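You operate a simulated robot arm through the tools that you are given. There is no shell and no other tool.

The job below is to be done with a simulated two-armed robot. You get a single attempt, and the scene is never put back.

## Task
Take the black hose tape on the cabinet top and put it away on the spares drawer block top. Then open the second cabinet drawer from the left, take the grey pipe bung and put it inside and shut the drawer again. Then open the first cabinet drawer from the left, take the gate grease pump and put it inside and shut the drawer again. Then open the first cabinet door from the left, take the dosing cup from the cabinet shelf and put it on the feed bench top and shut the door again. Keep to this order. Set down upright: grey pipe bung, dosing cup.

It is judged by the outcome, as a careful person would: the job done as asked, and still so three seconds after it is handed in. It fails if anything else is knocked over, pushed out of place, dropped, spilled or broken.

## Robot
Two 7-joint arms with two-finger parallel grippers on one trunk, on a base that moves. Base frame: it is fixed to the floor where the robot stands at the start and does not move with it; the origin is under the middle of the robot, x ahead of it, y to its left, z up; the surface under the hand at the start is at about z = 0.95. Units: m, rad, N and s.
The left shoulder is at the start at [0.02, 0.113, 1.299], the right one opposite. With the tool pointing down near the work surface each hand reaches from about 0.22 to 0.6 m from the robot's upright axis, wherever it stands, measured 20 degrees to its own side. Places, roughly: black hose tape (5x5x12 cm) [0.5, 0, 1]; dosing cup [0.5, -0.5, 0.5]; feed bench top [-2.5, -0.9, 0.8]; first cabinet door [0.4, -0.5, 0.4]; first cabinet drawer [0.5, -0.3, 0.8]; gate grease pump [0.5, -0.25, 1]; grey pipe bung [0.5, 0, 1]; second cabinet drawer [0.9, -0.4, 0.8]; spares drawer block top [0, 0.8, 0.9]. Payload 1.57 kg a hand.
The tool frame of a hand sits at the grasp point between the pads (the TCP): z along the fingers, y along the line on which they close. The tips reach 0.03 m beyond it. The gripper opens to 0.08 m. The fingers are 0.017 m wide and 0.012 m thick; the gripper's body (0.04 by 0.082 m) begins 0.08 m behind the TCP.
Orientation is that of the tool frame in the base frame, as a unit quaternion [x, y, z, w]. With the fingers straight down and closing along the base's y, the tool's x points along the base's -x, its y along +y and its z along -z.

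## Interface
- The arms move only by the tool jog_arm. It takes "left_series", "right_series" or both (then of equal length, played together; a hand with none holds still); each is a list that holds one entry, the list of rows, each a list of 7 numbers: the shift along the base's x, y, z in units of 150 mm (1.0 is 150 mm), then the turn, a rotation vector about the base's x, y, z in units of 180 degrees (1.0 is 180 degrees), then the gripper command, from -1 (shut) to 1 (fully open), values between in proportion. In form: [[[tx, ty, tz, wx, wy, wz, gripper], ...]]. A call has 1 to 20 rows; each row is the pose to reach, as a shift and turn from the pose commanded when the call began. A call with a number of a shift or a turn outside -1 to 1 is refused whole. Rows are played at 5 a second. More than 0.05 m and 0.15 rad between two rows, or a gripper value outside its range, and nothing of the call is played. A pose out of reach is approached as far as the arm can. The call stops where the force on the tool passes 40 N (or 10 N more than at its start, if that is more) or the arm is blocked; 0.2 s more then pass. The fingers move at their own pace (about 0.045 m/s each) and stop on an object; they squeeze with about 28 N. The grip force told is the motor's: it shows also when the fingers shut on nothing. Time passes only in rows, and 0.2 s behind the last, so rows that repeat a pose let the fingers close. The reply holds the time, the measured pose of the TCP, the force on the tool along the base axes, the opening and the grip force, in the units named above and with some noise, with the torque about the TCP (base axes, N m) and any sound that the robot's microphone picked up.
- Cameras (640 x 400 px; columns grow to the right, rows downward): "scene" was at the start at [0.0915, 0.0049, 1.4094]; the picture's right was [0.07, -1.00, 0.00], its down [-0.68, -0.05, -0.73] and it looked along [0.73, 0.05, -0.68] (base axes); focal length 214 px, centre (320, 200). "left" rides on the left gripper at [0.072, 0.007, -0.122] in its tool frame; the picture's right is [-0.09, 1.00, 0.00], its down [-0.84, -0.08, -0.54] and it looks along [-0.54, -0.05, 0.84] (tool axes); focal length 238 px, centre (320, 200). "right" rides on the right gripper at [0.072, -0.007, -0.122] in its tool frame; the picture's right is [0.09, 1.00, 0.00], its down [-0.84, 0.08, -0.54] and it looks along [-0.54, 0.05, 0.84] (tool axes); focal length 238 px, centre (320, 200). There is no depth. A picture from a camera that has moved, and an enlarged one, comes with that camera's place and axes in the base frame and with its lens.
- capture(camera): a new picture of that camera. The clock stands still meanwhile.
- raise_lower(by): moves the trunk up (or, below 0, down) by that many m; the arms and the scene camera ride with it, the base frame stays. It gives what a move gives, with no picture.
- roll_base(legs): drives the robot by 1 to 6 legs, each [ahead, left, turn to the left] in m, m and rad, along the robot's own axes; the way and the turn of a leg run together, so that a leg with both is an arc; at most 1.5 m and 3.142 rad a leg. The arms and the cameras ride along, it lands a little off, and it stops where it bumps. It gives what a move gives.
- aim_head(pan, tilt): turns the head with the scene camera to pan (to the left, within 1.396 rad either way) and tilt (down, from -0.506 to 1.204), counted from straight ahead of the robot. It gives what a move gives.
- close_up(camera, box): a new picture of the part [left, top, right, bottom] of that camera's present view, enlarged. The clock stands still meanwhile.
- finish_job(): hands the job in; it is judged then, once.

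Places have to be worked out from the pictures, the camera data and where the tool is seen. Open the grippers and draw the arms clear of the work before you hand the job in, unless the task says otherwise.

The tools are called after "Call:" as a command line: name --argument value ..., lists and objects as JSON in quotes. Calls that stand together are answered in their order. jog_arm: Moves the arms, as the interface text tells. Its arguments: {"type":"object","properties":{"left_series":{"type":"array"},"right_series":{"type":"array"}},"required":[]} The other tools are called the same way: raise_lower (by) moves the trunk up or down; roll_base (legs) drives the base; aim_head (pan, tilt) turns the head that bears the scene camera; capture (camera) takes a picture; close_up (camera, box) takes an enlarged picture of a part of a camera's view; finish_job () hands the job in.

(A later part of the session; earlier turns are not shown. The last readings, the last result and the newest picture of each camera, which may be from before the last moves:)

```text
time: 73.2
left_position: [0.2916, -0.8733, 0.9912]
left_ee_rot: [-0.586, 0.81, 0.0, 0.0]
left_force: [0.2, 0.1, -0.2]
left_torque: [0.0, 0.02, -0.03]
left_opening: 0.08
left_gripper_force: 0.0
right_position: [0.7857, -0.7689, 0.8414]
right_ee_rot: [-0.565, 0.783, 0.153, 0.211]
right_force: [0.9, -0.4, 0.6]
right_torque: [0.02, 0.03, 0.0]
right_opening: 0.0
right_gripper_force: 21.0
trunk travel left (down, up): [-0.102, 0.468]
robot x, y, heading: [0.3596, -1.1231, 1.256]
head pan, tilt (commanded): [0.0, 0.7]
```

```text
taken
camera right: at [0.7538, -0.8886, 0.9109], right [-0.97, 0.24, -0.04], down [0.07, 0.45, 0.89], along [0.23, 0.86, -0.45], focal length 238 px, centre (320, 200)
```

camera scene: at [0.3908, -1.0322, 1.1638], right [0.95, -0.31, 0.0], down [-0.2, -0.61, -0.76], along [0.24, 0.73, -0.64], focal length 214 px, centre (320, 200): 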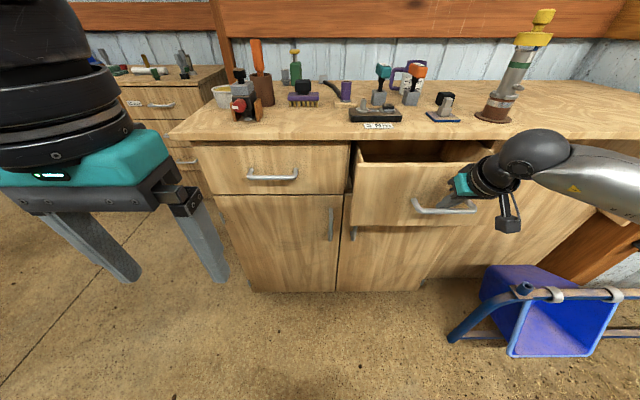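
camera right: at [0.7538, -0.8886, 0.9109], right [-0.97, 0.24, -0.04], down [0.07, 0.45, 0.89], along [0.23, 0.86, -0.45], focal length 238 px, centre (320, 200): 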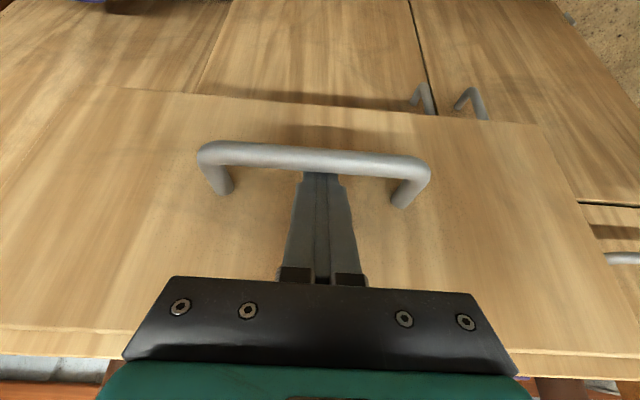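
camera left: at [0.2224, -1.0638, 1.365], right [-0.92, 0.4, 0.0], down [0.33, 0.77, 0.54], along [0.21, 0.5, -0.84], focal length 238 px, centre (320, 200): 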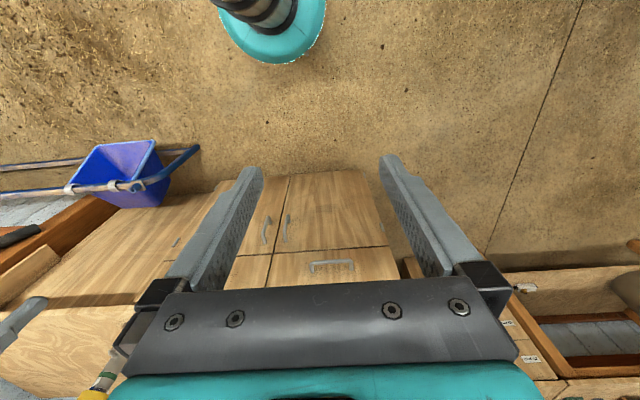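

The drawer slides out freely, about 13 cm so far. I'll keep pulling to roughly 28 cm.

Call:
jog_arm --right_series '[[[-0.042, -0.127, 0, 0, 0, 0, -1], [-0.083, -0.253, 0, 0, 0, 0, -1], [-0.125, -0.38, 0, 0, 0, 0, -1], [-0.166, -0.507, 0, 0, 0, 0, -1], [-0.208, -0.633, 0, 0, 0, 0, -1], [-0.25, -0.76, 0, 0, 0, 0, -1], [-0.291, -0.887, 0, 0, 0, 0, -1], [-0.32, -0.975, 0, 0, 0, 0, -1], [-0.32, -0.975, 0, 0, 0, 0, -1]]]'

Call:
capture --camera "scene"

```text
time: 75.2
left_position: [0.2917, -0.873, 0.9917]
left_ee_rot: [-0.587, 0.81, 0.0, -0.001]
left_force: [0.2, 0.9, 1.3]
left_torque: [0.01, 0.01, 0.01]
left_opening: 0.0802
left_gripper_force: 0.0
right_position: [0.7422, -0.9097, 0.8403]
right_ee_rot: [-0.566, 0.782, 0.154, 0.209]
right_force: [-0.5, -0.5, 0.2]
right_torque: [0.02, 0.01, 0.02]
right_opening: 0.0001
right_gripper_force: 20.9
right hand out of reach, approached as far as the arm can: row 8, 9
trunk travel left (down, up): [-0.102, 0.468]
robot x, y, heading: [0.3657, -1.1207, 1.25]
head pan, tilt (commanded): [0.0, 0.7]
```

```text
taken
camera scene: at [0.3908, -1.0321, 1.1637], right [0.95, -0.31, 0.0], down [-0.2, -0.61, -0.76], along [0.24, 0.73, -0.64], focal length 214 px, centre (320, 200)
```

scene: 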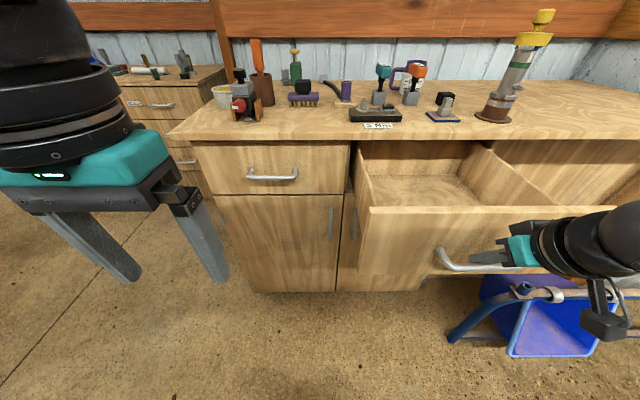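

Drawer 2 is open about 28 cm and empty. I'll lift the fingers straight up off the bar and then raise the trunk back to its earlier height.

Call:
jog_arm --right_series '[[[0.01, 0.03, 0.05, 0, 0, 0, -1], [0.01, 0.03, 0.15, 0, 0, 0, -1], [0.01, 0.03, 0.3, 0, 0, 0, -1], [0.01, 0.03, 0.5, 0, 0, 0, -1], [0.01, 0.03, 0.75, 0, 0, 0, -1], [0.01, 0.03, 1.0, 0, 0, 0, -1], [0.01, 0.03, 1.0, 0, 0, 0, -1]]]'

Call:
capture --camera "scene"

Call:
capture --camera "right"

```text
time: 76.8
left_position: [0.2909, -0.8745, 0.992]
left_ee_rot: [-0.587, 0.81, 0.0, 0.0]
left_force: [0.0, 0.3, 0.3]
left_torque: [0.02, 0.01, 0.01]
left_opening: 0.0798
left_gripper_force: 0.0
right_position: [0.7451, -0.9045, 0.9918]
right_ee_rot: [-0.565, 0.782, 0.154, 0.211]
right_force: [-0.4, -0.2, -0.3]
right_torque: [0.01, 0.0, 0.01]
right_opening: 0.0
right_gripper_force: 21.5
trunk travel left (down, up): [-0.102, 0.468]
robot x, y, heading: [0.3605, -1.1188, 1.253]
head pan, tilt (commanded): [0.0, 0.7]
```

```text
taken
camera scene: at [0.3909, -1.0321, 1.1638], right [0.95, -0.31, 0.0], down [-0.2, -0.61, -0.77], along [0.24, 0.73, -0.64], focal length 214 px, centre (320, 200)
```

scene: 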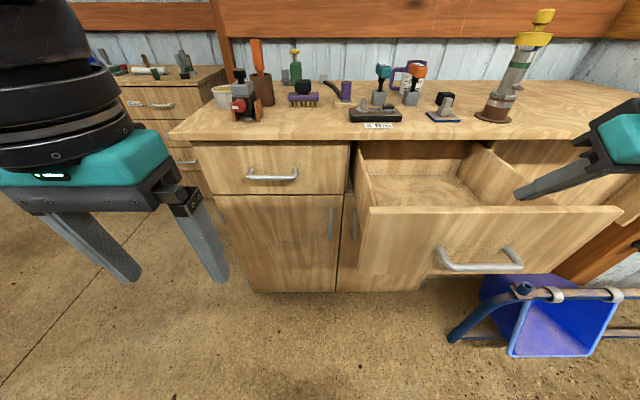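

```text
taken
camera right: at [0.7128, -1.0248, 1.062], right [-0.97, 0.24, -0.04], down [0.07, 0.45, 0.89], along [0.23, 0.86, -0.45], focal length 238 px, centre (320, 200)
```

right: 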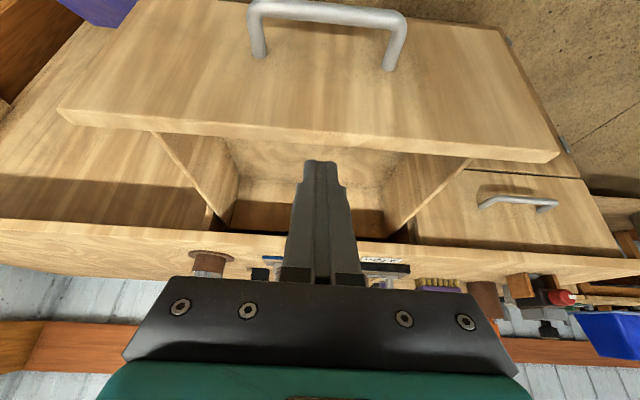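

The drawer stays open and the hand is clear. I'll raise the trunk, level the hand back to pointing straight down, and open it for the bung.

Call:
raise_lower --by 0.25

Call:
jog_arm --right_series '[[[0, 0, 0, -0.04, 0.013, 0, 0], [0, 0, 0, -0.08, 0.026, 0, 1], [0, 0, 0, -0.12, 0.039, 0, 1], [0, 0, 0, -0.1583, 0.052, 0, 1], [0, 0, 0, -0.1583, 0.052, 0, 1]]]'

Call:
roll_base --legs '[[0.595, 0.9, 0]]'

Call:
aim_head --pan -0.9 --tilt 0.7

Call:
capture --camera "scene"

```text
time: 79.4
left_position: [0.2912, -0.8735, 1.2422]
left_ee_rot: [-0.587, 0.81, -0.001, 0.0]
left_force: [0.2, -0.6, -0.2]
left_torque: [0.07, 0.01, 0.01]
left_opening: 0.0802
left_gripper_force: 0.0
right_position: [0.7431, -0.9041, 1.242]
right_ee_rot: [-0.565, 0.783, 0.153, 0.212]
right_force: [0.0, -0.8, 0.1]
right_torque: [0.01, 0.01, 0.03]
right_opening: 0.0
right_gripper_force: 21.2
trunk travel left (down, up): [-0.352, 0.218]
robot x, y, heading: [0.3634, -1.1254, 1.25]
head pan, tilt (commanded): [0.0, 0.7]
```

```text
time: 80.6
left_position: [0.2912, -0.8748, 1.2424]
left_ee_rot: [-0.586, 0.81, 0.0, 0.0]
left_force: [-0.5, 0.2, 0.1]
left_torque: [0.0, -0.02, 0.0]
left_opening: 0.0798
left_gripper_force: 0.1
right_position: [0.7446, -0.9049, 1.2431]
right_ee_rot: [-0.585, 0.811, 0.002, 0.001]
right_force: [0.2, 0.3, 0.1]
right_torque: [0.03, -0.03, -0.01]
right_opening: 0.0801
right_gripper_force: 0.1
trunk travel left (down, up): [-0.352, 0.218]
robot x, y, heading: [0.3581, -1.1239, 1.253]
head pan, tilt (commanded): [0.0, 0.7]
```

```text
time: 86.1
left_position: [-0.3673, -0.0295, 1.2427]
left_ee_rot: [-0.583, 0.813, 0.0, -0.001]
left_force: [-0.8, -0.5, 0.1]
left_torque: [-0.02, 0.0, -0.04]
left_opening: 0.0799
left_gripper_force: 0.0
right_position: [0.0877, -0.0642, 1.2418]
right_ee_rot: [-0.582, 0.813, 0.001, 0.002]
right_force: [0.3, 0.0, -0.4]
right_torque: [0.0, 0.01, -0.01]
right_opening: 0.0799
right_gripper_force: 0.0
trunk travel left (down, up): [-0.352, 0.218]
robot x, y, heading: [-0.2995, -0.2768, 1.246]
head pan, tilt (commanded): [0.0, 0.7]
```

```text
time: 87.3
left_position: [-0.3667, -0.0281, 1.2431]
left_ee_rot: [-0.583, 0.812, 0.001, 0.0]
left_force: [0.9, -0.5, -0.2]
left_torque: [-0.02, 0.01, 0.02]
left_opening: 0.0802
left_gripper_force: 0.0
right_position: [0.0874, -0.0641, 1.2419]
right_ee_rot: [-0.582, 0.813, 0.002, 0.002]
right_force: [1.3, -0.7, 0.5]
right_torque: [-0.02, 0.0, -0.04]
right_opening: 0.08
right_gripper_force: 0.1
trunk travel left (down, up): [-0.352, 0.218]
robot x, y, heading: [-0.2988, -0.2784, 1.24]
head pan, tilt (commanded): [-0.901, 0.7]
```

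```text
taken
camera scene: at [-0.2153, -0.2399, 1.4138], right [0.34, -0.94, 0.0], down [-0.61, -0.22, -0.76], along [0.72, 0.26, -0.64], focal length 214 px, centre (320, 200)
```

scene: 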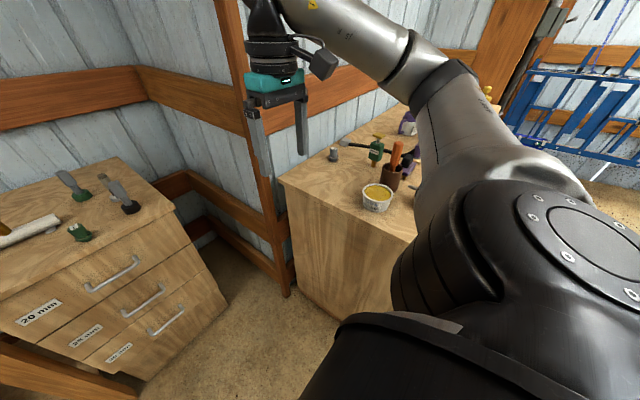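

I'm back at the cabinet's end. I'll turn right to a heading of about 0.34 and close in so the bung falls in the right arm's sector.

Call:
roll_base --legs '[[0, 0, -0.9], [0.38, 0.107, 0]]'

Call:
aim_head --pan -0.3 --tilt 0.8

Call:
capture --camera "scene"

Call:
capture --camera "right"

Call:
capture --camera "left"

```text
time: 92.1
left_position: [0.1754, 0.1616, 1.2411]
left_ee_rot: [-0.173, 0.985, 0.0, 0.001]
left_force: [-0.7, 0.3, -0.5]
left_torque: [0.01, 0.0, -0.01]
left_opening: 0.0799
left_gripper_force: 0.1
right_position: [0.4307, -0.2141, 1.2419]
right_ee_rot: [-0.171, 0.985, 0.001, 0.002]
right_force: [-0.3, -0.4, 1.2]
right_torque: [-0.03, -0.01, -0.03]
right_opening: 0.0798
right_gripper_force: 0.0
trunk travel left (down, up): [-0.352, 0.218]
robot x, y, heading: [0.0241, -0.0447, 0.346]
head pan, tilt (commanded): [-0.901, 0.7]
```

```text
time: 93.1
left_position: [0.1758, 0.1617, 1.2424]
left_ee_rot: [-0.173, 0.985, 0.0, 0.0]
left_force: [0.6, -0.5, 0.1]
left_torque: [-0.01, -0.01, 0.0]
left_opening: 0.08
left_gripper_force: 0.0
right_position: [0.4305, -0.2141, 1.2438]
right_ee_rot: [-0.171, 0.985, 0.001, 0.004]
right_force: [0.1, -0.3, 0.3]
right_torque: [0.0, 0.01, 0.03]
right_opening: 0.0798
right_gripper_force: 0.0
trunk travel left (down, up): [-0.352, 0.218]
robot x, y, heading: [0.0273, -0.0481, 0.345]
head pan, tilt (commanded): [-0.3, 0.799]
```

```text
taken
camera scene: at [0.1133, -0.0405, 1.4055], right [0.04, -1.0, 0.0], down [-0.72, -0.03, -0.7], along [0.7, 0.03, -0.72], focal length 214 px, centre (320, 200)
```

scene: 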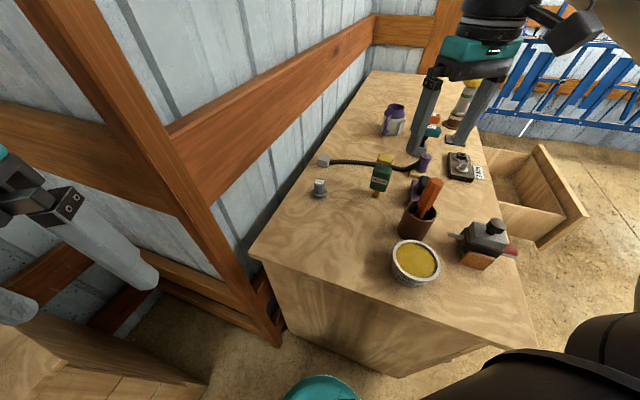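

```text
taken
camera right: at [0.3648, -0.2454, 1.3642], right [-0.42, 0.91, 0.0], down [0.76, 0.35, 0.55], along [0.5, 0.23, -0.84], focal length 238 px, centre (320, 200)
```

right: 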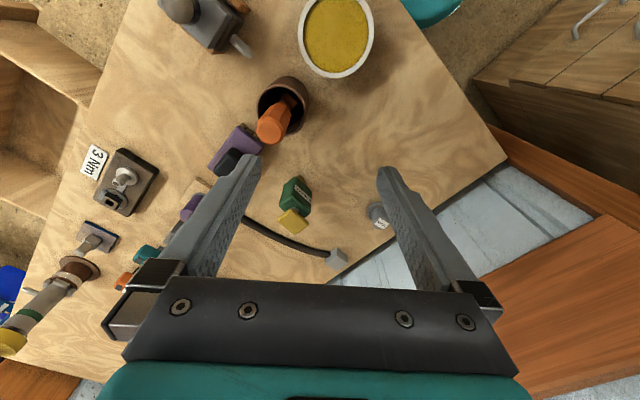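

```text
taken
camera left: at [0.1062, 0.1438, 1.365], right [-0.25, 0.97, 0.0], down [0.81, 0.21, 0.54], along [0.53, 0.14, -0.84], focal length 238 px, centre (320, 200)
```

left: 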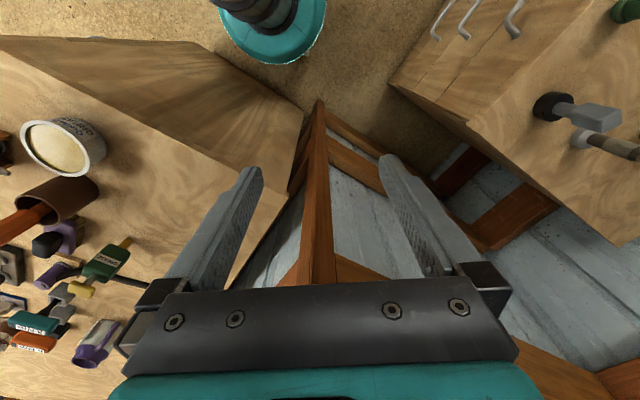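

The bung is visible in the scene view at (319, 188), and partly behind a finger in the right view. I'll zoom in to fix its position and height.

Call:
close_up --camera "scene" --box '[280, 140, 360, 220]'

Call:
close_up --camera "right" --box '[330, 170, 430, 270]'

```text
5.00 times, centred on (320, 180) of scene
camera zoom: at [0.1133, -0.0405, 1.4055], right [0.04, -1.0, 0.0], down [-0.72, -0.03, -0.7], along [0.7, 0.03, -0.72], focal length 1072 px, centre (320, 300)
```

zoom: 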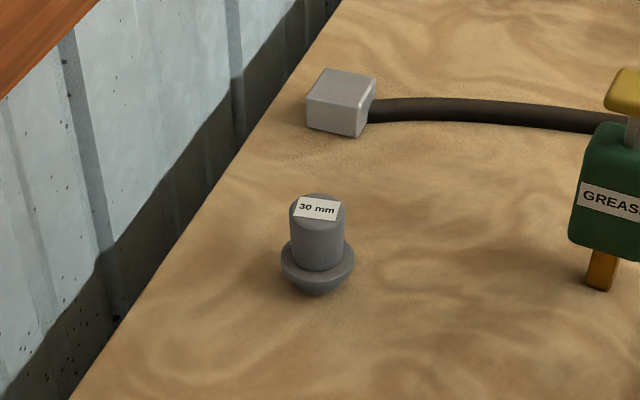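

```text
4.00 times, centred on (380, 220) of right
camera zoom: at [0.3648, -0.2454, 1.3642], right [-0.42, 0.91, 0.0], down [0.76, 0.35, 0.55], along [0.5, 0.23, -0.84], focal length 953 px, centre (80, 120)
```

zoom: 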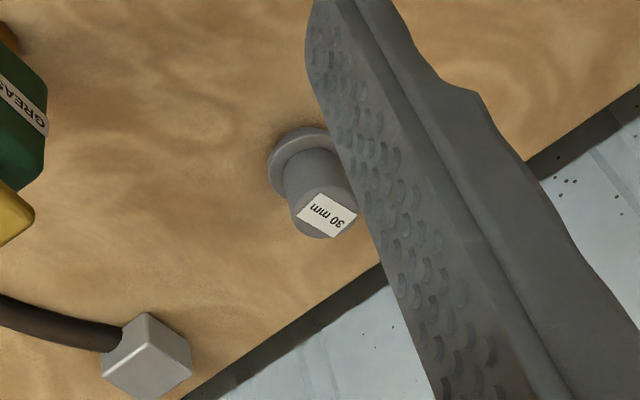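

The bung is at about (0.568, -0.021), its top at z of about 1.013, its flange near z 0.965, and its 3 cm stem above that. I'll move the right hand over it while staying high.

Call:
jog_arm --right_series '[[[0.16, 0.24, 0, 0, 0, 0, 1], [0.33, 0.48, 0, 0, 0, 0, 1], [0.5, 0.72, 0, 0, 0, 0, 1], [0.663, 0.96, 0, 0, 0, 0, 1], [0.663, 0.96, 0, 0, 0, 0, 1]]]'

Call:
capture --camera "right"

```text
time: 94.3
left_position: [0.1753, 0.1617, 1.2422]
left_ee_rot: [-0.173, 0.985, 0.001, 0.002]
left_force: [-0.4, -0.6, 0.4]
left_torque: [0.0, 0.03, -0.01]
left_opening: 0.0801
left_gripper_force: 0.1
right_position: [0.5287, -0.0699, 1.2417]
right_ee_rot: [-0.172, 0.985, 0.002, 0.003]
right_force: [0.4, 0.6, 0.2]
right_torque: [0.01, 0.0, -0.03]
right_opening: 0.0799
right_gripper_force: 0.1
trunk travel left (down, up): [-0.352, 0.218]
robot x, y, heading: [0.0243, -0.048, 0.344]
head pan, tilt (commanded): [-0.3, 0.799]
```

```text
taken
camera right: at [0.4637, -0.1005, 1.3629], right [-0.42, 0.91, 0.0], down [0.76, 0.35, 0.55], along [0.5, 0.23, -0.84], focal length 238 px, centre (320, 200)
```

right: 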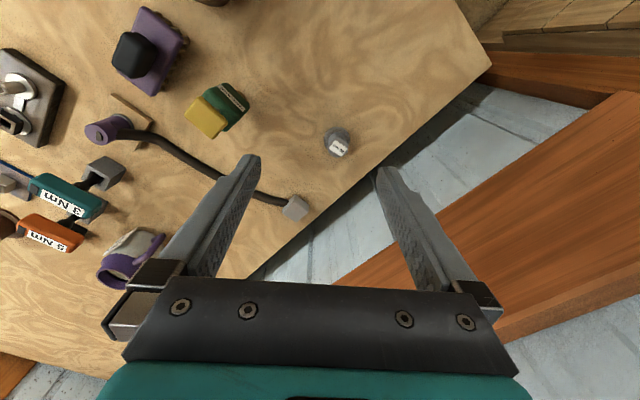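

The refined bung centre is (0.567, -0.0205). I'll centre over it and lower to just above, then verify.

Call:
jog_arm --right_series '[[[0.128, 0.165, 0, 0, 0, 0, 1], [0.256, 0.33, 0, 0, 0, 0, 1], [0.256, 0.33, -0.25, 0, 0, 0, 1], [0.256, 0.33, -0.5, 0, 0, 0, 1], [0.256, 0.33, -0.75, 0, 0, 0, 1], [0.256, 0.33, -0.95, 0, 0, 0, 1], [0.256, 0.33, -0.95, 0, 0, 0, 1]]]'

Call:
capture --camera "right"

Call:
close_up --camera "scene" --box '[260, 90, 420, 220]'

```text
time: 95.9
left_position: [0.1742, 0.162, 1.2422]
left_ee_rot: [-0.173, 0.985, 0.001, 0.0]
left_force: [-0.2, 0.6, 0.2]
left_torque: [-0.02, 0.01, 0.01]
left_opening: 0.0798
left_gripper_force: 0.0
right_position: [0.5672, -0.02, 1.0982]
right_ee_rot: [-0.171, 0.985, 0.0, 0.003]
right_force: [0.2, 0.0, 0.3]
right_torque: [0.0, 0.0, -0.01]
right_opening: 0.0802
right_gripper_force: 0.0
trunk travel left (down, up): [-0.352, 0.218]
robot x, y, heading: [0.0283, -0.043, 0.35]
head pan, tilt (commanded): [-0.3, 0.799]
```

```text
taken
camera right: at [0.5026, -0.0519, 1.2207], right [-0.42, 0.91, 0.0], down [0.76, 0.35, 0.55], along [0.5, 0.23, -0.84], focal length 238 px, centre (320, 200)
```

right: 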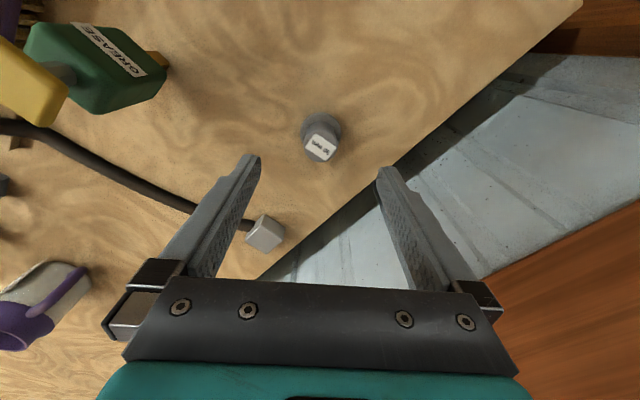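

```text
3.08 times, centred on (340, 155) of scene
camera zoom: at [0.1132, -0.0404, 1.4056], right [0.05, -1.0, 0.0], down [-0.72, -0.03, -0.7], along [0.7, 0.03, -0.72], focal length 660 px, centre (258, 338)
```

zoom: 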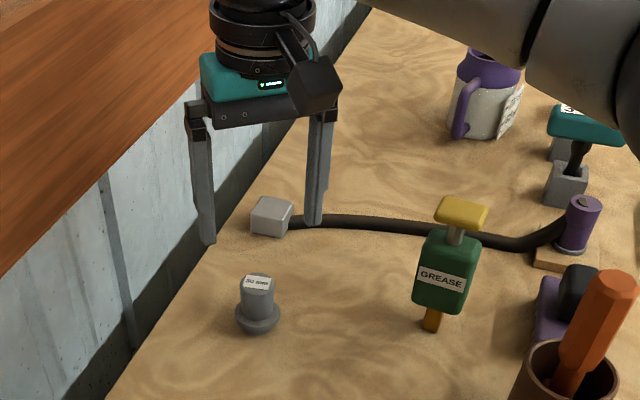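

The bung is centred between the fingers and nothing else is nearby. I'll lower to z of about 1.005 and grip the stem.

Call:
jog_arm --right_series '[[[0.01, 0, -0.2, 0, 0, 0, 1], [0.01, 0, -0.4, 0, 0, 0, 1], [0.01, 0, -0.55, 0, 0, 0, 1], [0.01, 0, -0.62, 0, 0, 0, 1], [0.01, 0, -0.62, 0, 0, 0, 1], [0.01, 0, -0.62, 0, 0, 0, -1], [0.01, 0, -0.62, 0, 0, 0, -1], [0.01, 0, -0.62, 0, 0, 0, -1], [0.01, 0, -0.62, 0, 0, 0, -1], [0.01, 0, -0.62, 0, 0, 0, -1]]]'

Call:
capture --camera "right"

```text
time: 98.1
left_position: [0.1742, 0.1632, 1.2431]
left_ee_rot: [-0.173, 0.985, 0.0, 0.0]
left_force: [-0.4, 0.6, -0.2]
left_torque: [0.0, -0.03, 0.0]
left_opening: 0.0802
left_gripper_force: 0.2
right_position: [0.5707, -0.0205, 1.0082]
right_ee_rot: [-0.17, 0.985, 0.0, 0.004]
right_force: [-0.6, 1.1, -0.3]
right_torque: [0.03, 0.01, 0.0]
right_opening: 0.0311
right_gripper_force: 28.1
trunk travel left (down, up): [-0.352, 0.218]
robot x, y, heading: [0.0218, -0.0447, 0.344]
head pan, tilt (commanded): [-0.3, 0.799]
```

```text
taken
camera right: at [0.5046, -0.052, 1.1296], right [-0.42, 0.91, 0.0], down [0.76, 0.35, 0.55], along [0.5, 0.23, -0.84], focal length 238 px, centre (320, 200)
```

right: 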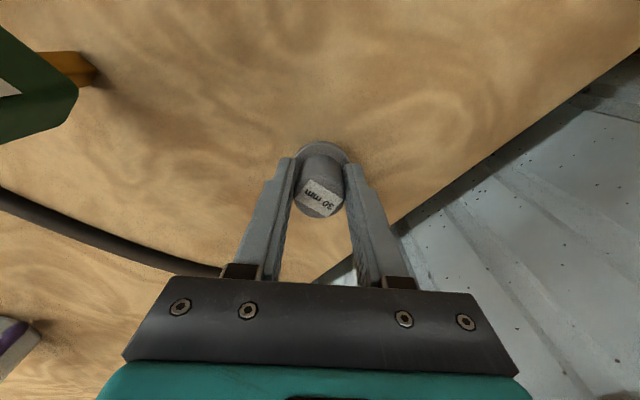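

The bung is gripped (opening 0.031). I'll lift it and draw it back toward the robot before driving.

Call:
jog_arm --right_series '[[[0, 0, 0.1, 0, 0, 0, -1], [0, 0, 0.3, 0, 0, 0, -1], [0, 0, 0.55, 0, 0, 0, -1], [0, 0, 0.8, 0, 0, 0, -1], [0, 0, 1.0, 0, 0, 0, -1], [0, 0, 1.0, 0, 0, 0, -1]]]'

Call:
jog_arm --right_series '[[[-0.1, -0.04, 0.2, 0, 0, 0, -1], [-0.3, -0.1, 0.4, 0, 0, 0, -1], [-0.55, -0.2, 0.5, 0, 0, 0, -1], [-0.8, -0.3, 0.5, 0, 0, 0, -1], [-0.94, -0.34, 0.5, 0, 0, 0, -1], [-0.94, -0.34, 0.5, 0, 0, 0, -1]]]'

Call:
capture --camera "scene"

Call:
capture --camera "right"

```text
time: 99.5
left_position: [0.1756, 0.1609, 1.2424]
left_ee_rot: [-0.173, 0.985, 0.0, 0.0]
left_force: [0.1, -0.6, 0.1]
left_torque: [0.01, -0.01, -0.01]
left_opening: 0.08
left_gripper_force: 0.0
right_position: [0.5705, -0.0202, 1.1569]
right_ee_rot: [-0.172, 0.985, 0.001, 0.003]
right_force: [0.5, 0.0, 0.0]
right_torque: [-0.02, -0.01, 0.04]
right_opening: 0.0312
right_gripper_force: 27.9
trunk travel left (down, up): [-0.352, 0.218]
robot x, y, heading: [0.024, -0.0479, 0.347]
head pan, tilt (commanded): [-0.3, 0.799]
```

```text
time: 100.9
left_position: [0.1751, 0.1626, 1.2428]
left_ee_rot: [-0.173, 0.985, -0.001, -0.001]
left_force: [-0.1, 0.0, -0.1]
left_torque: [-0.01, 0.01, -0.02]
left_opening: 0.08
left_gripper_force: 0.1
right_position: [0.4276, -0.0711, 1.2325]
right_ee_rot: [-0.171, 0.985, 0.0, 0.003]
right_force: [0.3, 0.0, 0.2]
right_torque: [-0.01, 0.01, -0.02]
right_opening: 0.0309
right_gripper_force: 28.0
trunk travel left (down, up): [-0.352, 0.218]
robot x, y, heading: [0.0232, -0.0446, 0.346]
head pan, tilt (commanded): [-0.3, 0.799]
```

```text
taken
camera scene: at [0.1135, -0.0403, 1.4055], right [0.05, -1.0, 0.0], down [-0.72, -0.03, -0.7], along [0.7, 0.03, -0.72], focal length 214 px, centre (320, 200)
```

scene: 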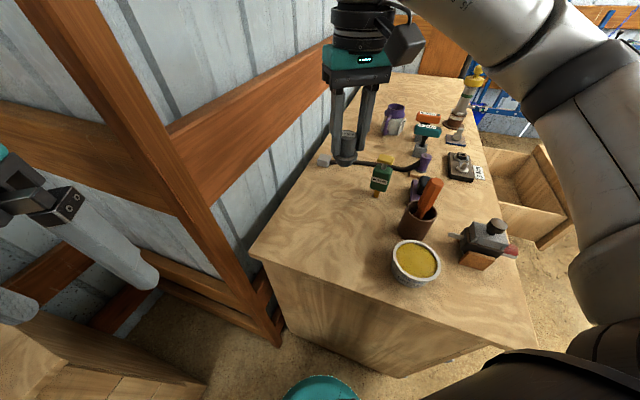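

```text
taken
camera right: at [0.363, -0.1021, 1.3548], right [-0.42, 0.91, 0.0], down [0.76, 0.35, 0.55], along [0.5, 0.23, -0.84], focal length 238 px, centre (320, 200)
```

right: 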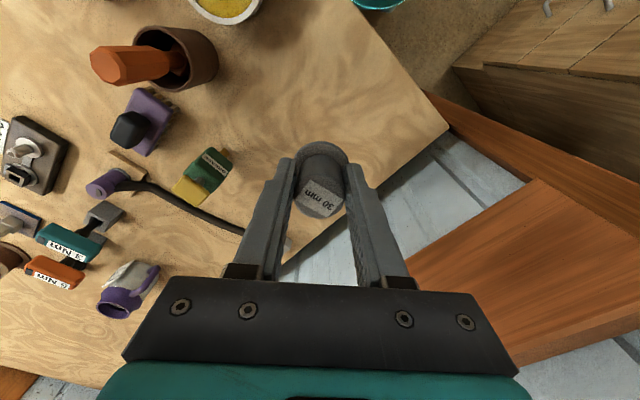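

The bung is held upright. I'll drive back around to the cabinet front in several legs, staying clear of the corner and the open drawer.

Call:
roll_base --legs '[[-0.38, -0.107, 0], [0, 0, 0.905], [-0.3, -0.3, 0], [-0.28, -0.64, 0]]'

Call:
aim_head --pan -0.2 --tilt 0.85

Call:
capture --camera "scene"

Call:
capture --camera "right"

```text
time: 111.3
left_position: [0.3445, -0.8883, 1.2429]
left_ee_rot: [-0.579, 0.816, 0.0, 0.0]
left_force: [0.0, -0.1, 0.0]
left_torque: [-0.01, 0.07, 0.01]
left_opening: 0.08
left_gripper_force: 0.1
right_position: [0.6857, -0.8385, 1.2334]
right_ee_rot: [-0.577, 0.817, 0.003, 0.003]
right_force: [0.4, -1.0, -0.4]
right_torque: [-0.01, 0.01, -0.02]
right_opening: 0.0312
right_gripper_force: 27.8
trunk travel left (down, up): [-0.352, 0.218]
robot x, y, heading: [0.4131, -1.133, 1.233]
head pan, tilt (commanded): [-0.3, 0.799]
```

```text
time: 112.0
left_position: [0.3434, -0.8869, 1.2422]
left_ee_rot: [-0.579, 0.816, 0.001, -0.001]
left_force: [0.4, 0.6, 0.1]
left_torque: [0.02, 0.03, -0.03]
left_opening: 0.0801
left_gripper_force: 0.0
right_position: [0.684, -0.8389, 1.2329]
right_ee_rot: [-0.577, 0.817, 0.002, 0.003]
right_force: [-0.1, -0.4, -0.2]
right_torque: [-0.03, 0.02, -0.02]
right_opening: 0.0312
right_gripper_force: 28.1
trunk travel left (down, up): [-0.352, 0.218]
robot x, y, heading: [0.4068, -1.1331, 1.234]
head pan, tilt (commanded): [-0.201, 0.85]
```

```text
taken
camera scene: at [0.4529, -1.0609, 1.4015], right [0.86, -0.51, 0.0], down [-0.39, -0.64, -0.66], along [0.34, 0.57, -0.75], focal length 214 px, centre (320, 200)
```

scene: 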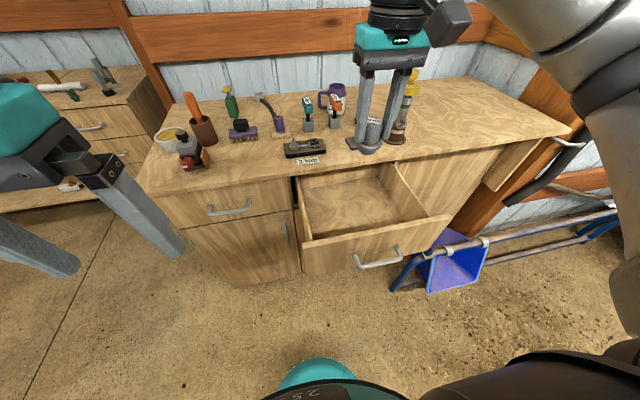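

```text
taken
camera right: at [0.6679, -0.9095, 1.3548], right [-0.97, 0.25, 0.0], down [0.21, 0.81, 0.55], along [0.13, 0.53, -0.84], focal length 238 px, centre (320, 200)
```

right: 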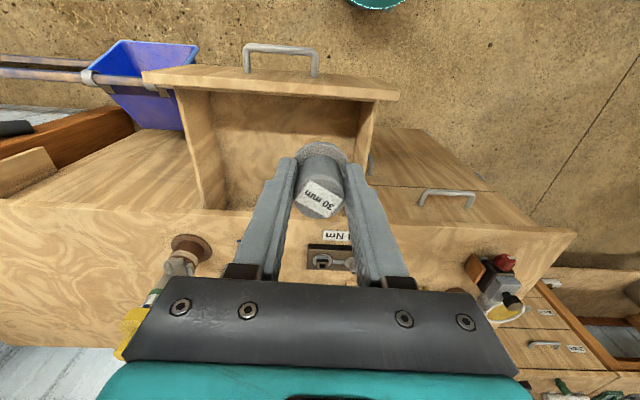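

I'll zoom in on the open drawer to judge its floor height and inner walls.

Call:
close_up --camera "scene" --box '[280, 140, 460, 290]'

Call:
close_up --camera "right" --box '[130, 30, 430, 230]'

```text
2.67 times, centred on (370, 215) of scene
camera zoom: at [0.4529, -1.0609, 1.4015], right [0.86, -0.51, 0.0], down [-0.39, -0.64, -0.66], along [0.34, 0.57, -0.75], focal length 572 px, centre (187, 160)
```

zoom: 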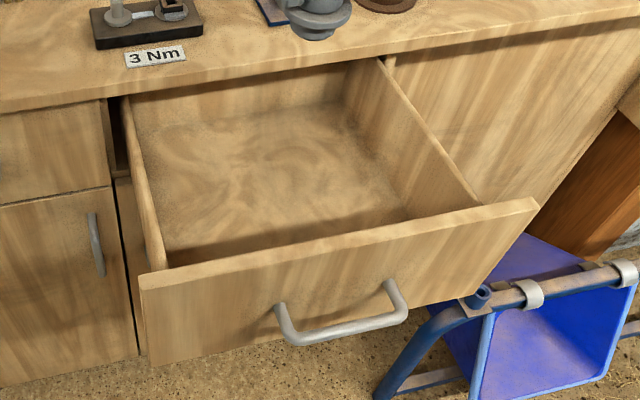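

```text
2.00 times, centred on (280, 130) of right
camera zoom: at [0.6679, -0.9095, 1.3548], right [-0.97, 0.25, 0.0], down [0.21, 0.81, 0.55], along [0.13, 0.53, -0.84], focal length 477 px, centre (400, 340)
```

zoom: 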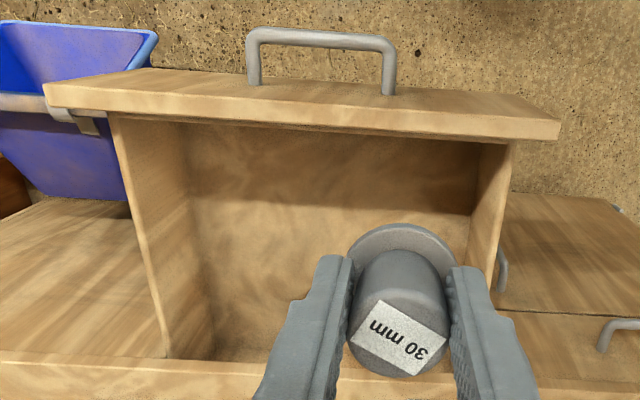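

The drawer floor is at z of about 0.76 and its rim is at about 0.92. The bung should go down at the drawer's centre, L=0.66 and 10 cm outside the tabletop edge, which is base (0.793, -0.741). I'll lower the trunk 15 cm for reach, then move the hand over that point.

Call:
raise_lower --by -0.15

Call:
jog_arm --right_series '[[[0.18, 0.16, 0, 0, 0, 0, -1], [0.36, 0.33, 0, 0, 0, 0, -1], [0.54, 0.49, 0, 0, 0, 0, -1], [0.72, 0.653, 0, 0, 0, 0, -1], [0.72, 0.653, -0.25, 0, 0, 0, -1], [0.72, 0.653, -0.5, 0, 0, 0, -1], [0.72, 0.653, -0.5, 0, 0, 0, -1]]]'

Call:
capture --camera "right"

Call:
capture --camera "scene"

```text
time: 113.8
left_position: [0.3451, -0.8886, 1.0927]
left_ee_rot: [-0.579, 0.816, 0.0, 0.0]
left_force: [-0.9, 0.2, 0.1]
left_torque: [-0.04, 0.01, 0.01]
left_opening: 0.0799
left_gripper_force: 0.1
right_position: [0.6849, -0.838, 1.0831]
right_ee_rot: [-0.577, 0.817, 0.002, 0.002]
right_force: [-0.4, 0.5, -0.2]
right_torque: [0.0, 0.01, 0.0]
right_opening: 0.0311
right_gripper_force: 27.5
trunk travel left (down, up): [-0.202, 0.368]
robot x, y, heading: [0.4102, -1.139, 1.231]
head pan, tilt (commanded): [-0.201, 0.85]
```

```text
time: 115.4
left_position: [0.3435, -0.8876, 1.0929]
left_ee_rot: [-0.579, 0.815, 0.001, 0.0]
left_force: [0.0, -0.1, -0.3]
left_torque: [0.0, -0.05, -0.03]
left_opening: 0.0801
left_gripper_force: 0.1
right_position: [0.7911, -0.7397, 1.0087]
right_ee_rot: [-0.577, 0.817, 0.002, 0.002]
right_force: [0.1, 0.5, 0.2]
right_torque: [0.0, 0.04, 0.01]
right_opening: 0.0311
right_gripper_force: 27.8
trunk travel left (down, up): [-0.202, 0.368]
robot x, y, heading: [0.4112, -1.1361, 1.233]
head pan, tilt (commanded): [-0.201, 0.85]
```

```text
taken
camera right: at [0.7738, -0.8118, 1.1301], right [-0.97, 0.24, 0.0], down [0.21, 0.81, 0.55], along [0.13, 0.53, -0.84], focal length 238 px, centre (320, 200)
```

right: 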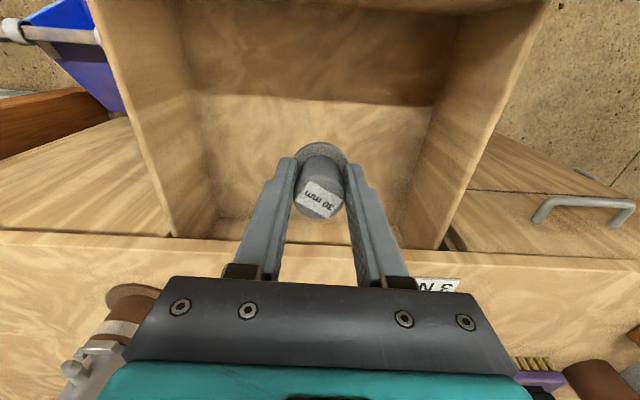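

```text
taken
camera scene: at [0.4529, -1.0609, 1.2515], right [0.86, -0.51, 0.0], down [-0.39, -0.64, -0.66], along [0.34, 0.57, -0.75], focal length 214 px, centre (320, 200)
```

scene: 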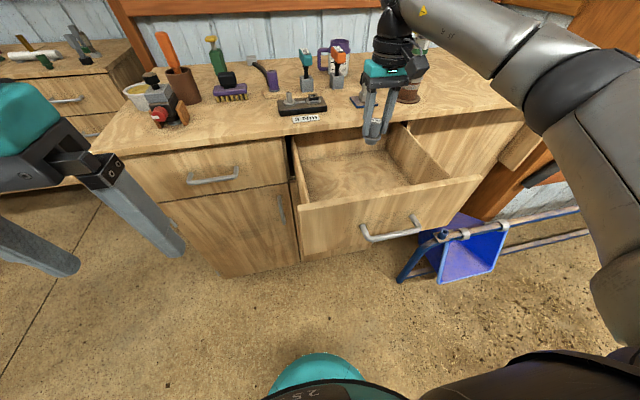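

The bung is over the middle of the drawer. I'll descend inside in stages, checking clearance.

Call:
jog_arm --right_series '[[[0, 0, -0.2, 0, 0, 0, -1], [0, 0, -0.4, 0, 0, 0, -1], [0, 0, -0.6, 0, 0, 0, -1], [0, 0, -0.8, 0, 0, 0, -1], [0, 0, -0.95, 0, 0, 0, -1], [0, 0, -0.95, 0, 0, 0, -1]]]'

Call:
capture --camera "right"

Call:
close_up --camera "scene" --box '[280, 60, 480, 260]'

```text
time: 116.8
left_position: [0.3436, -0.8881, 1.0927]
left_ee_rot: [-0.578, 0.816, 0.0, 0.0]
left_force: [-0.4, 0.1, -0.3]
left_torque: [-0.01, -0.03, 0.01]
left_opening: 0.0799
left_gripper_force: 0.0
right_position: [0.7932, -0.7409, 0.8656]
right_ee_rot: [-0.578, 0.816, 0.002, 0.003]
right_force: [0.3, 0.5, -0.3]
right_torque: [0.03, -0.01, -0.03]
right_opening: 0.031
right_gripper_force: 28.2
trunk travel left (down, up): [-0.202, 0.368]
robot x, y, heading: [0.4089, -1.1389, 1.231]
head pan, tilt (commanded): [-0.201, 0.85]
```

```text
taken
camera right: at [0.7759, -0.8121, 0.9871], right [-0.97, 0.25, 0.0], down [0.21, 0.81, 0.55], along [0.13, 0.53, -0.84], focal length 238 px, centre (320, 200)
```

right: 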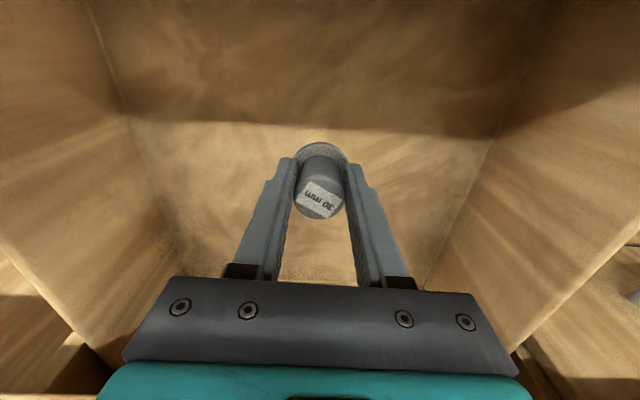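

```text
2.00 times, centred on (380, 160) of scene
camera zoom: at [0.4529, -1.0609, 1.2515], right [0.86, -0.51, 0.0], down [-0.39, -0.64, -0.66], along [0.34, 0.57, -0.75], focal length 429 px, centre (200, 280)
```

zoom: 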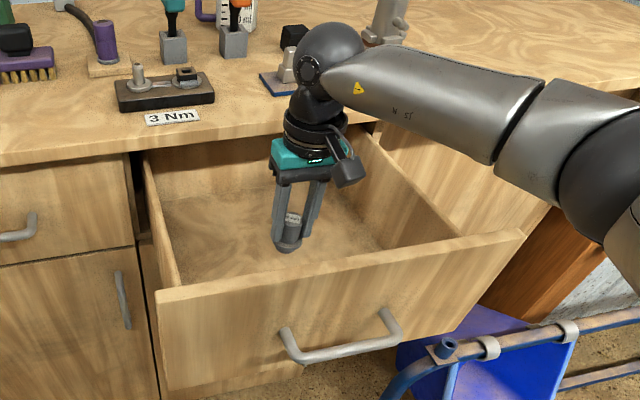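

Clearances look good all around. Now the final slow descent, until the bung's base touches the drawer floor.

Call:
jog_arm --right_series '[[[0, 0, -0.08, 0, 0, 0, -1], [0, 0, -0.15, 0, 0, 0, -1], [0, 0, -0.2, 0, 0, 0, -1], [0, 0, -0.22, 0, 0, 0, -1], [0, 0, -0.24, 0, 0, 0, -1], [0, 0, -0.26, 0, 0, 0, -1], [0, 0, -0.28, 0, 0, 0, -1], [0, 0, -0.3, 0, 0, 0, -1], [0, 0, -0.32, 0, 0, 0, -1], [0, 0, -0.34, 0, 0, 0, -1], [0, 0, -0.36, 0, 0, 0, -1], [0, 0, -0.38, 0, 0, 0, -1], [0, 0, -0.4, 0, 0, 0, -1]]]'

Call:
capture --camera "right"

```text
time: 119.6
left_position: [0.3432, -0.8885, 1.0928]
left_ee_rot: [-0.579, 0.815, 0.0, 0.001]
left_force: [0.3, 0.7, 0.7]
left_torque: [-0.02, -0.02, -0.02]
left_opening: 0.0799
left_gripper_force: 0.1
right_position: [0.794, -0.7397, 0.8108]
right_ee_rot: [-0.577, 0.816, 0.006, 0.006]
right_force: [2.2, 0.1, 28.2]
right_torque: [0.12, -0.02, -0.05]
right_opening: 0.0316
right_gripper_force: 28.0
trunk travel left (down, up): [-0.202, 0.368]
robot x, y, heading: [0.4122, -1.1395, 1.229]
head pan, tilt (commanded): [-0.201, 0.85]
```

```text
taken
camera right: at [0.7751, -0.8109, 0.9313], right [-0.97, 0.25, 0.0], down [0.2, 0.81, 0.56], along [0.14, 0.54, -0.83], focal length 238 px, centre (320, 200)
```

right: 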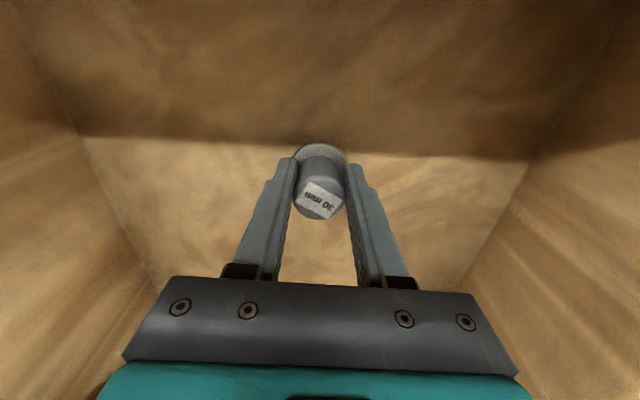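

It's in contact (28 N) at TCP 0.811. I'll ease off about 4 mm, release, and rise straight up.

Call:
jog_arm --right_series '[[[0, 0, 0.025, 0, 0, 0, -1], [0, 0, 0.03, 0, 0, 0, -1], [0, 0, 0.03, 0, 0, 0, -0.1], [0, 0, 0.03, 0, 0, 0, 0.2], [0, 0, 0.03, 0, 0, 0, 0.5], [0, 0, 0.03, 0, 0, 0, 0.7], [0, 0, 0.03, 0, 0, 0, 0.7], [0, 0, 0.2, 0, 0, 0, 0.7], [0, 0, 0.4, 0, 0, 0, 0.7], [0, 0, 0.65, 0, 0, 0, 0.7], [0, 0, 0.9, 0, 0, 0, 0.7], [0, 0, 1.0, 0, 0, 0, 0.7], [0, 0, 1.0, 0, 0, 0, 0.7]]]'

Call:
capture --camera "right"

Call:
capture --camera "scene"

```text
time: 122.4
left_position: [0.3448, -0.8877, 1.0925]
left_ee_rot: [-0.579, 0.816, 0.0, 0.0]
left_force: [0.1, 0.3, 0.0]
left_torque: [-0.04, 0.02, -0.01]
left_opening: 0.08
left_gripper_force: 0.0
right_position: [0.7936, -0.7416, 0.9559]
right_ee_rot: [-0.577, 0.816, 0.001, 0.003]
right_force: [-0.3, 0.7, -0.4]
right_torque: [0.02, 0.0, -0.01]
right_opening: 0.0681
right_gripper_force: 0.0
trunk travel left (down, up): [-0.202, 0.368]
robot x, y, heading: [0.41, -1.136, 1.231]
head pan, tilt (commanded): [-0.201, 0.85]
```

```text
taken
camera right: at [0.7765, -0.8122, 1.0774], right [-0.97, 0.25, 0.0], down [0.21, 0.81, 0.55], along [0.13, 0.53, -0.84], focal length 238 px, centre (320, 200)
```

right: 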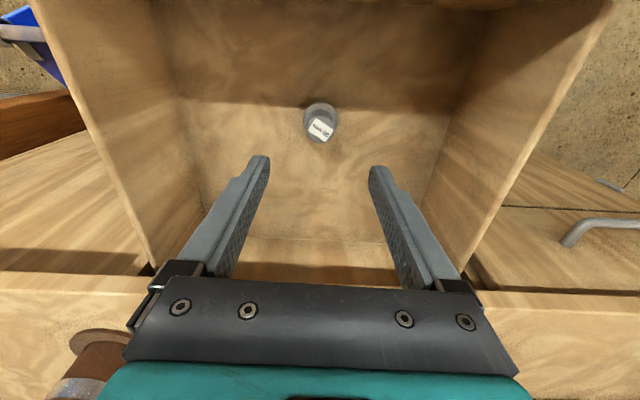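

```text
taken
camera scene: at [0.4529, -1.0609, 1.2515], right [0.86, -0.51, 0.0], down [-0.39, -0.64, -0.66], along [0.34, 0.57, -0.75], focal length 214 px, centre (320, 200)
```

scene: 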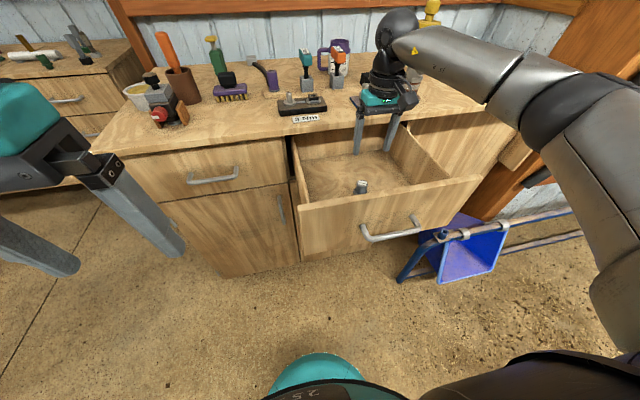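

The bung stands upright in the drawer. I'll raise the hand, back the base off a bit and tilt the closed hand forward again, so I can push the drawer shut by its handle bar.

Call:
jog_arm --right_series '[[[0, 0, 0.3, 0, 0, 0, 0.7], [0, 0, 0.6, 0, 0, 0, 0], [0, 0, 0.85, 0, 0, 0, -1], [0, 0, 0.85, 0, 0, 0, -1]]]'

Call:
roll_base --legs '[[-0.13, 0, 0.022]]'

Call:
jog_arm --right_series '[[[-0.04, -0.13, 0, 0.039, -0.0138, 0, -1], [-0.08, -0.26, 0, 0.0785, -0.0276, 0, -1], [-0.12, -0.39, 0, 0.118, -0.0415, 0, -1], [-0.16, -0.5, 0, 0.157, -0.0553, 0, -1], [-0.16, -0.5, 0, 0.157, -0.0553, 0, -1]]]'

Call:
capture --camera "scene"

Call:
capture --camera "right"

```text
time: 123.4
left_position: [0.3444, -0.8879, 1.0924]
left_ee_rot: [-0.578, 0.816, 0.0, 0.0]
left_force: [0.1, 0.2, -0.5]
left_torque: [-0.01, 0.02, 0.02]
left_opening: 0.0799
left_gripper_force: 0.1
right_position: [0.7924, -0.74, 1.0824]
right_ee_rot: [-0.577, 0.817, 0.001, 0.002]
right_force: [0.4, -0.4, -0.5]
right_torque: [-0.01, -0.02, 0.0]
right_opening: 0.0
right_gripper_force: 0.4
trunk travel left (down, up): [-0.202, 0.368]
robot x, y, heading: [0.4085, -1.1353, 1.23]
head pan, tilt (commanded): [-0.201, 0.85]
```

```text
time: 124.6
left_position: [0.2985, -1.011, 1.0924]
left_ee_rot: [-0.586, 0.81, 0.001, 0.001]
left_force: [-0.3, 0.5, -0.5]
left_torque: [0.03, -0.02, -0.02]
left_opening: 0.0802
left_gripper_force: 0.0
right_position: [0.7432, -0.855, 1.0818]
right_ee_rot: [-0.586, 0.81, 0.002, 0.003]
right_force: [-0.2, -0.6, -0.4]
right_torque: [0.0, -0.01, -0.01]
right_opening: 0.0001
right_gripper_force: 21.1
trunk travel left (down, up): [-0.202, 0.368]
robot x, y, heading: [0.3695, -1.2516, 1.249]
head pan, tilt (commanded): [-0.201, 0.85]
```

```text
time: 125.8
left_position: [0.298, -1.0114, 1.0928]
left_ee_rot: [-0.587, 0.81, -0.001, -0.001]
left_force: [0.9, 0.6, -1.3]
left_torque: [0.01, -0.01, 0.01]
left_opening: 0.0802
left_gripper_force: 0.0
right_position: [0.7199, -0.9293, 1.0821]
right_ee_rot: [-0.565, 0.782, 0.151, 0.216]
right_force: [-0.3, 1.0, -0.4]
right_torque: [-0.02, -0.02, 0.0]
right_opening: 0.0001
right_gripper_force: 21.1
trunk travel left (down, up): [-0.202, 0.368]
robot x, y, heading: [0.3694, -1.2569, 1.252]
head pan, tilt (commanded): [-0.201, 0.85]
```

```text
taken
camera scene: at [0.4099, -1.1817, 1.2515], right [0.87, -0.5, 0.0], down [-0.37, -0.65, -0.66], along [0.33, 0.57, -0.75], focal length 214 px, centre (320, 200)
```

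scene: 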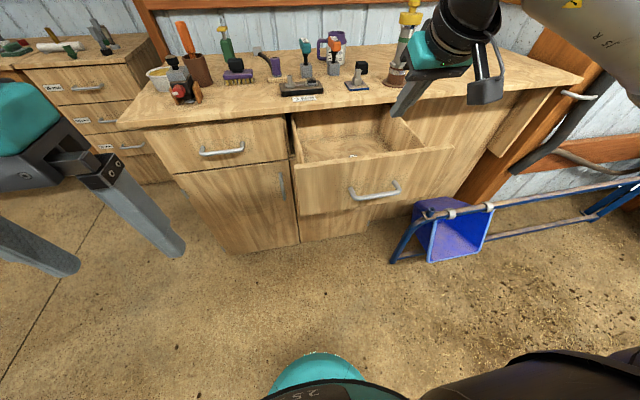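

```text
taken
camera right: at [0.6871, -1.0488, 1.152], right [-0.97, 0.24, -0.05], down [0.06, 0.45, 0.89], along [0.24, 0.86, -0.45], focal length 238 px, centre (320, 200)
```

right: 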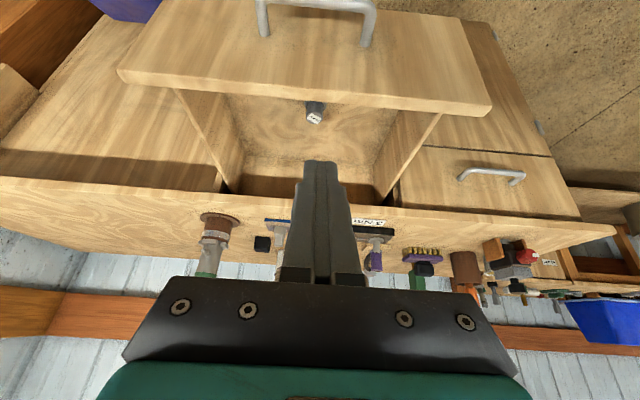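

I'll move the fingers to just in front of the handle bar and lower them alongside it.

Call:
jog_arm --right_series '[[[0, -0.12, 0, 0, 0, 0, -1], [0.004, -0.233, 0, 0, 0, 0, -1], [0.004, -0.233, -0.25, 0, 0, 0, -1], [0.004, -0.233, -0.5, 0, 0, 0, -1], [0.004, -0.233, -0.75, 0, 0, 0, -1], [0.004, -0.233, -0.95, 0, 0, 0, -1], [0.004, -0.233, -0.95, 0, 0, 0, -1]]]'

Call:
jog_arm --right_series '[[[0, 0, -0.25, 0, 0, 0, -1], [0, 0, -0.5, 0, 0, 0, -1], [0, 0, -0.69, 0, 0, 0, -1], [0, 0, -0.69, 0, 0, 0, -1]]]'

Call:
capture --camera "right"

Call:
capture --camera "scene"

```text
time: 127.4
left_position: [0.2975, -1.0109, 1.0926]
left_ee_rot: [-0.586, 0.81, 0.0, -0.001]
left_force: [0.6, 0.2, -0.3]
left_torque: [0.01, -0.01, 0.0]
left_opening: 0.0798
left_gripper_force: 0.0
right_position: [0.7215, -0.9647, 0.9404]
right_ee_rot: [-0.566, 0.782, 0.148, 0.215]
right_force: [0.5, 0.3, 0.1]
right_torque: [0.01, 0.01, -0.01]
right_opening: 0.0
right_gripper_force: 21.5
trunk travel left (down, up): [-0.202, 0.368]
robot x, y, heading: [0.3668, -1.2584, 1.253]
head pan, tilt (commanded): [-0.201, 0.85]
```

```text
time: 128.4
left_position: [0.2971, -1.0108, 1.0928]
left_ee_rot: [-0.586, 0.81, 0.0, 0.001]
left_force: [0.6, 0.4, -1.1]
left_torque: [0.01, -0.02, 0.01]
left_opening: 0.0799
left_gripper_force: 0.0
right_position: [0.7222, -0.9641, 0.8377]
right_ee_rot: [-0.566, 0.782, 0.149, 0.214]
right_force: [-0.7, 0.4, 0.3]
right_torque: [0.0, -0.03, -0.02]
right_opening: 0.0
right_gripper_force: 21.3
trunk travel left (down, up): [-0.202, 0.368]
robot x, y, heading: [0.3682, -1.256, 1.253]
head pan, tilt (commanded): [-0.201, 0.85]
```

```text
taken
camera right: at [0.6883, -1.0843, 0.9058], right [-0.97, 0.24, -0.06], down [0.06, 0.45, 0.89], along [0.24, 0.86, -0.45], focal length 238 px, centre (320, 200)
```

right: 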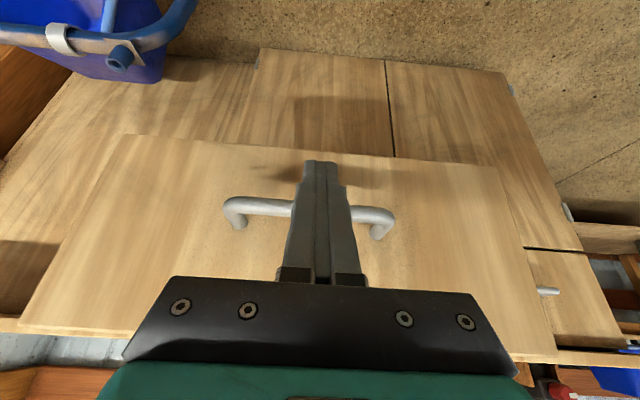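

```text
taken
camera scene: at [0.4099, -1.1818, 1.2515], right [0.87, -0.5, 0.0], down [-0.37, -0.65, -0.66], along [0.33, 0.57, -0.75], focal length 214 px, centre (320, 200)
```

scene: 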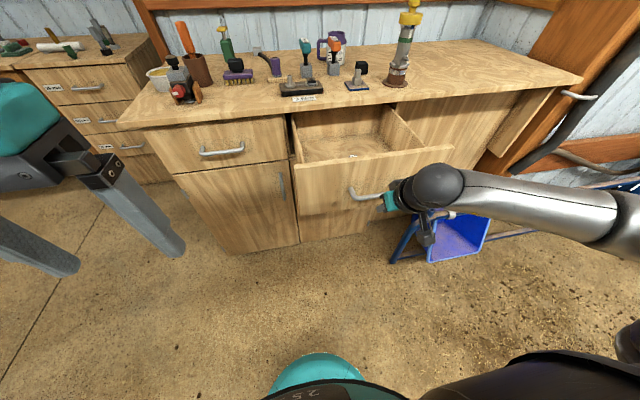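

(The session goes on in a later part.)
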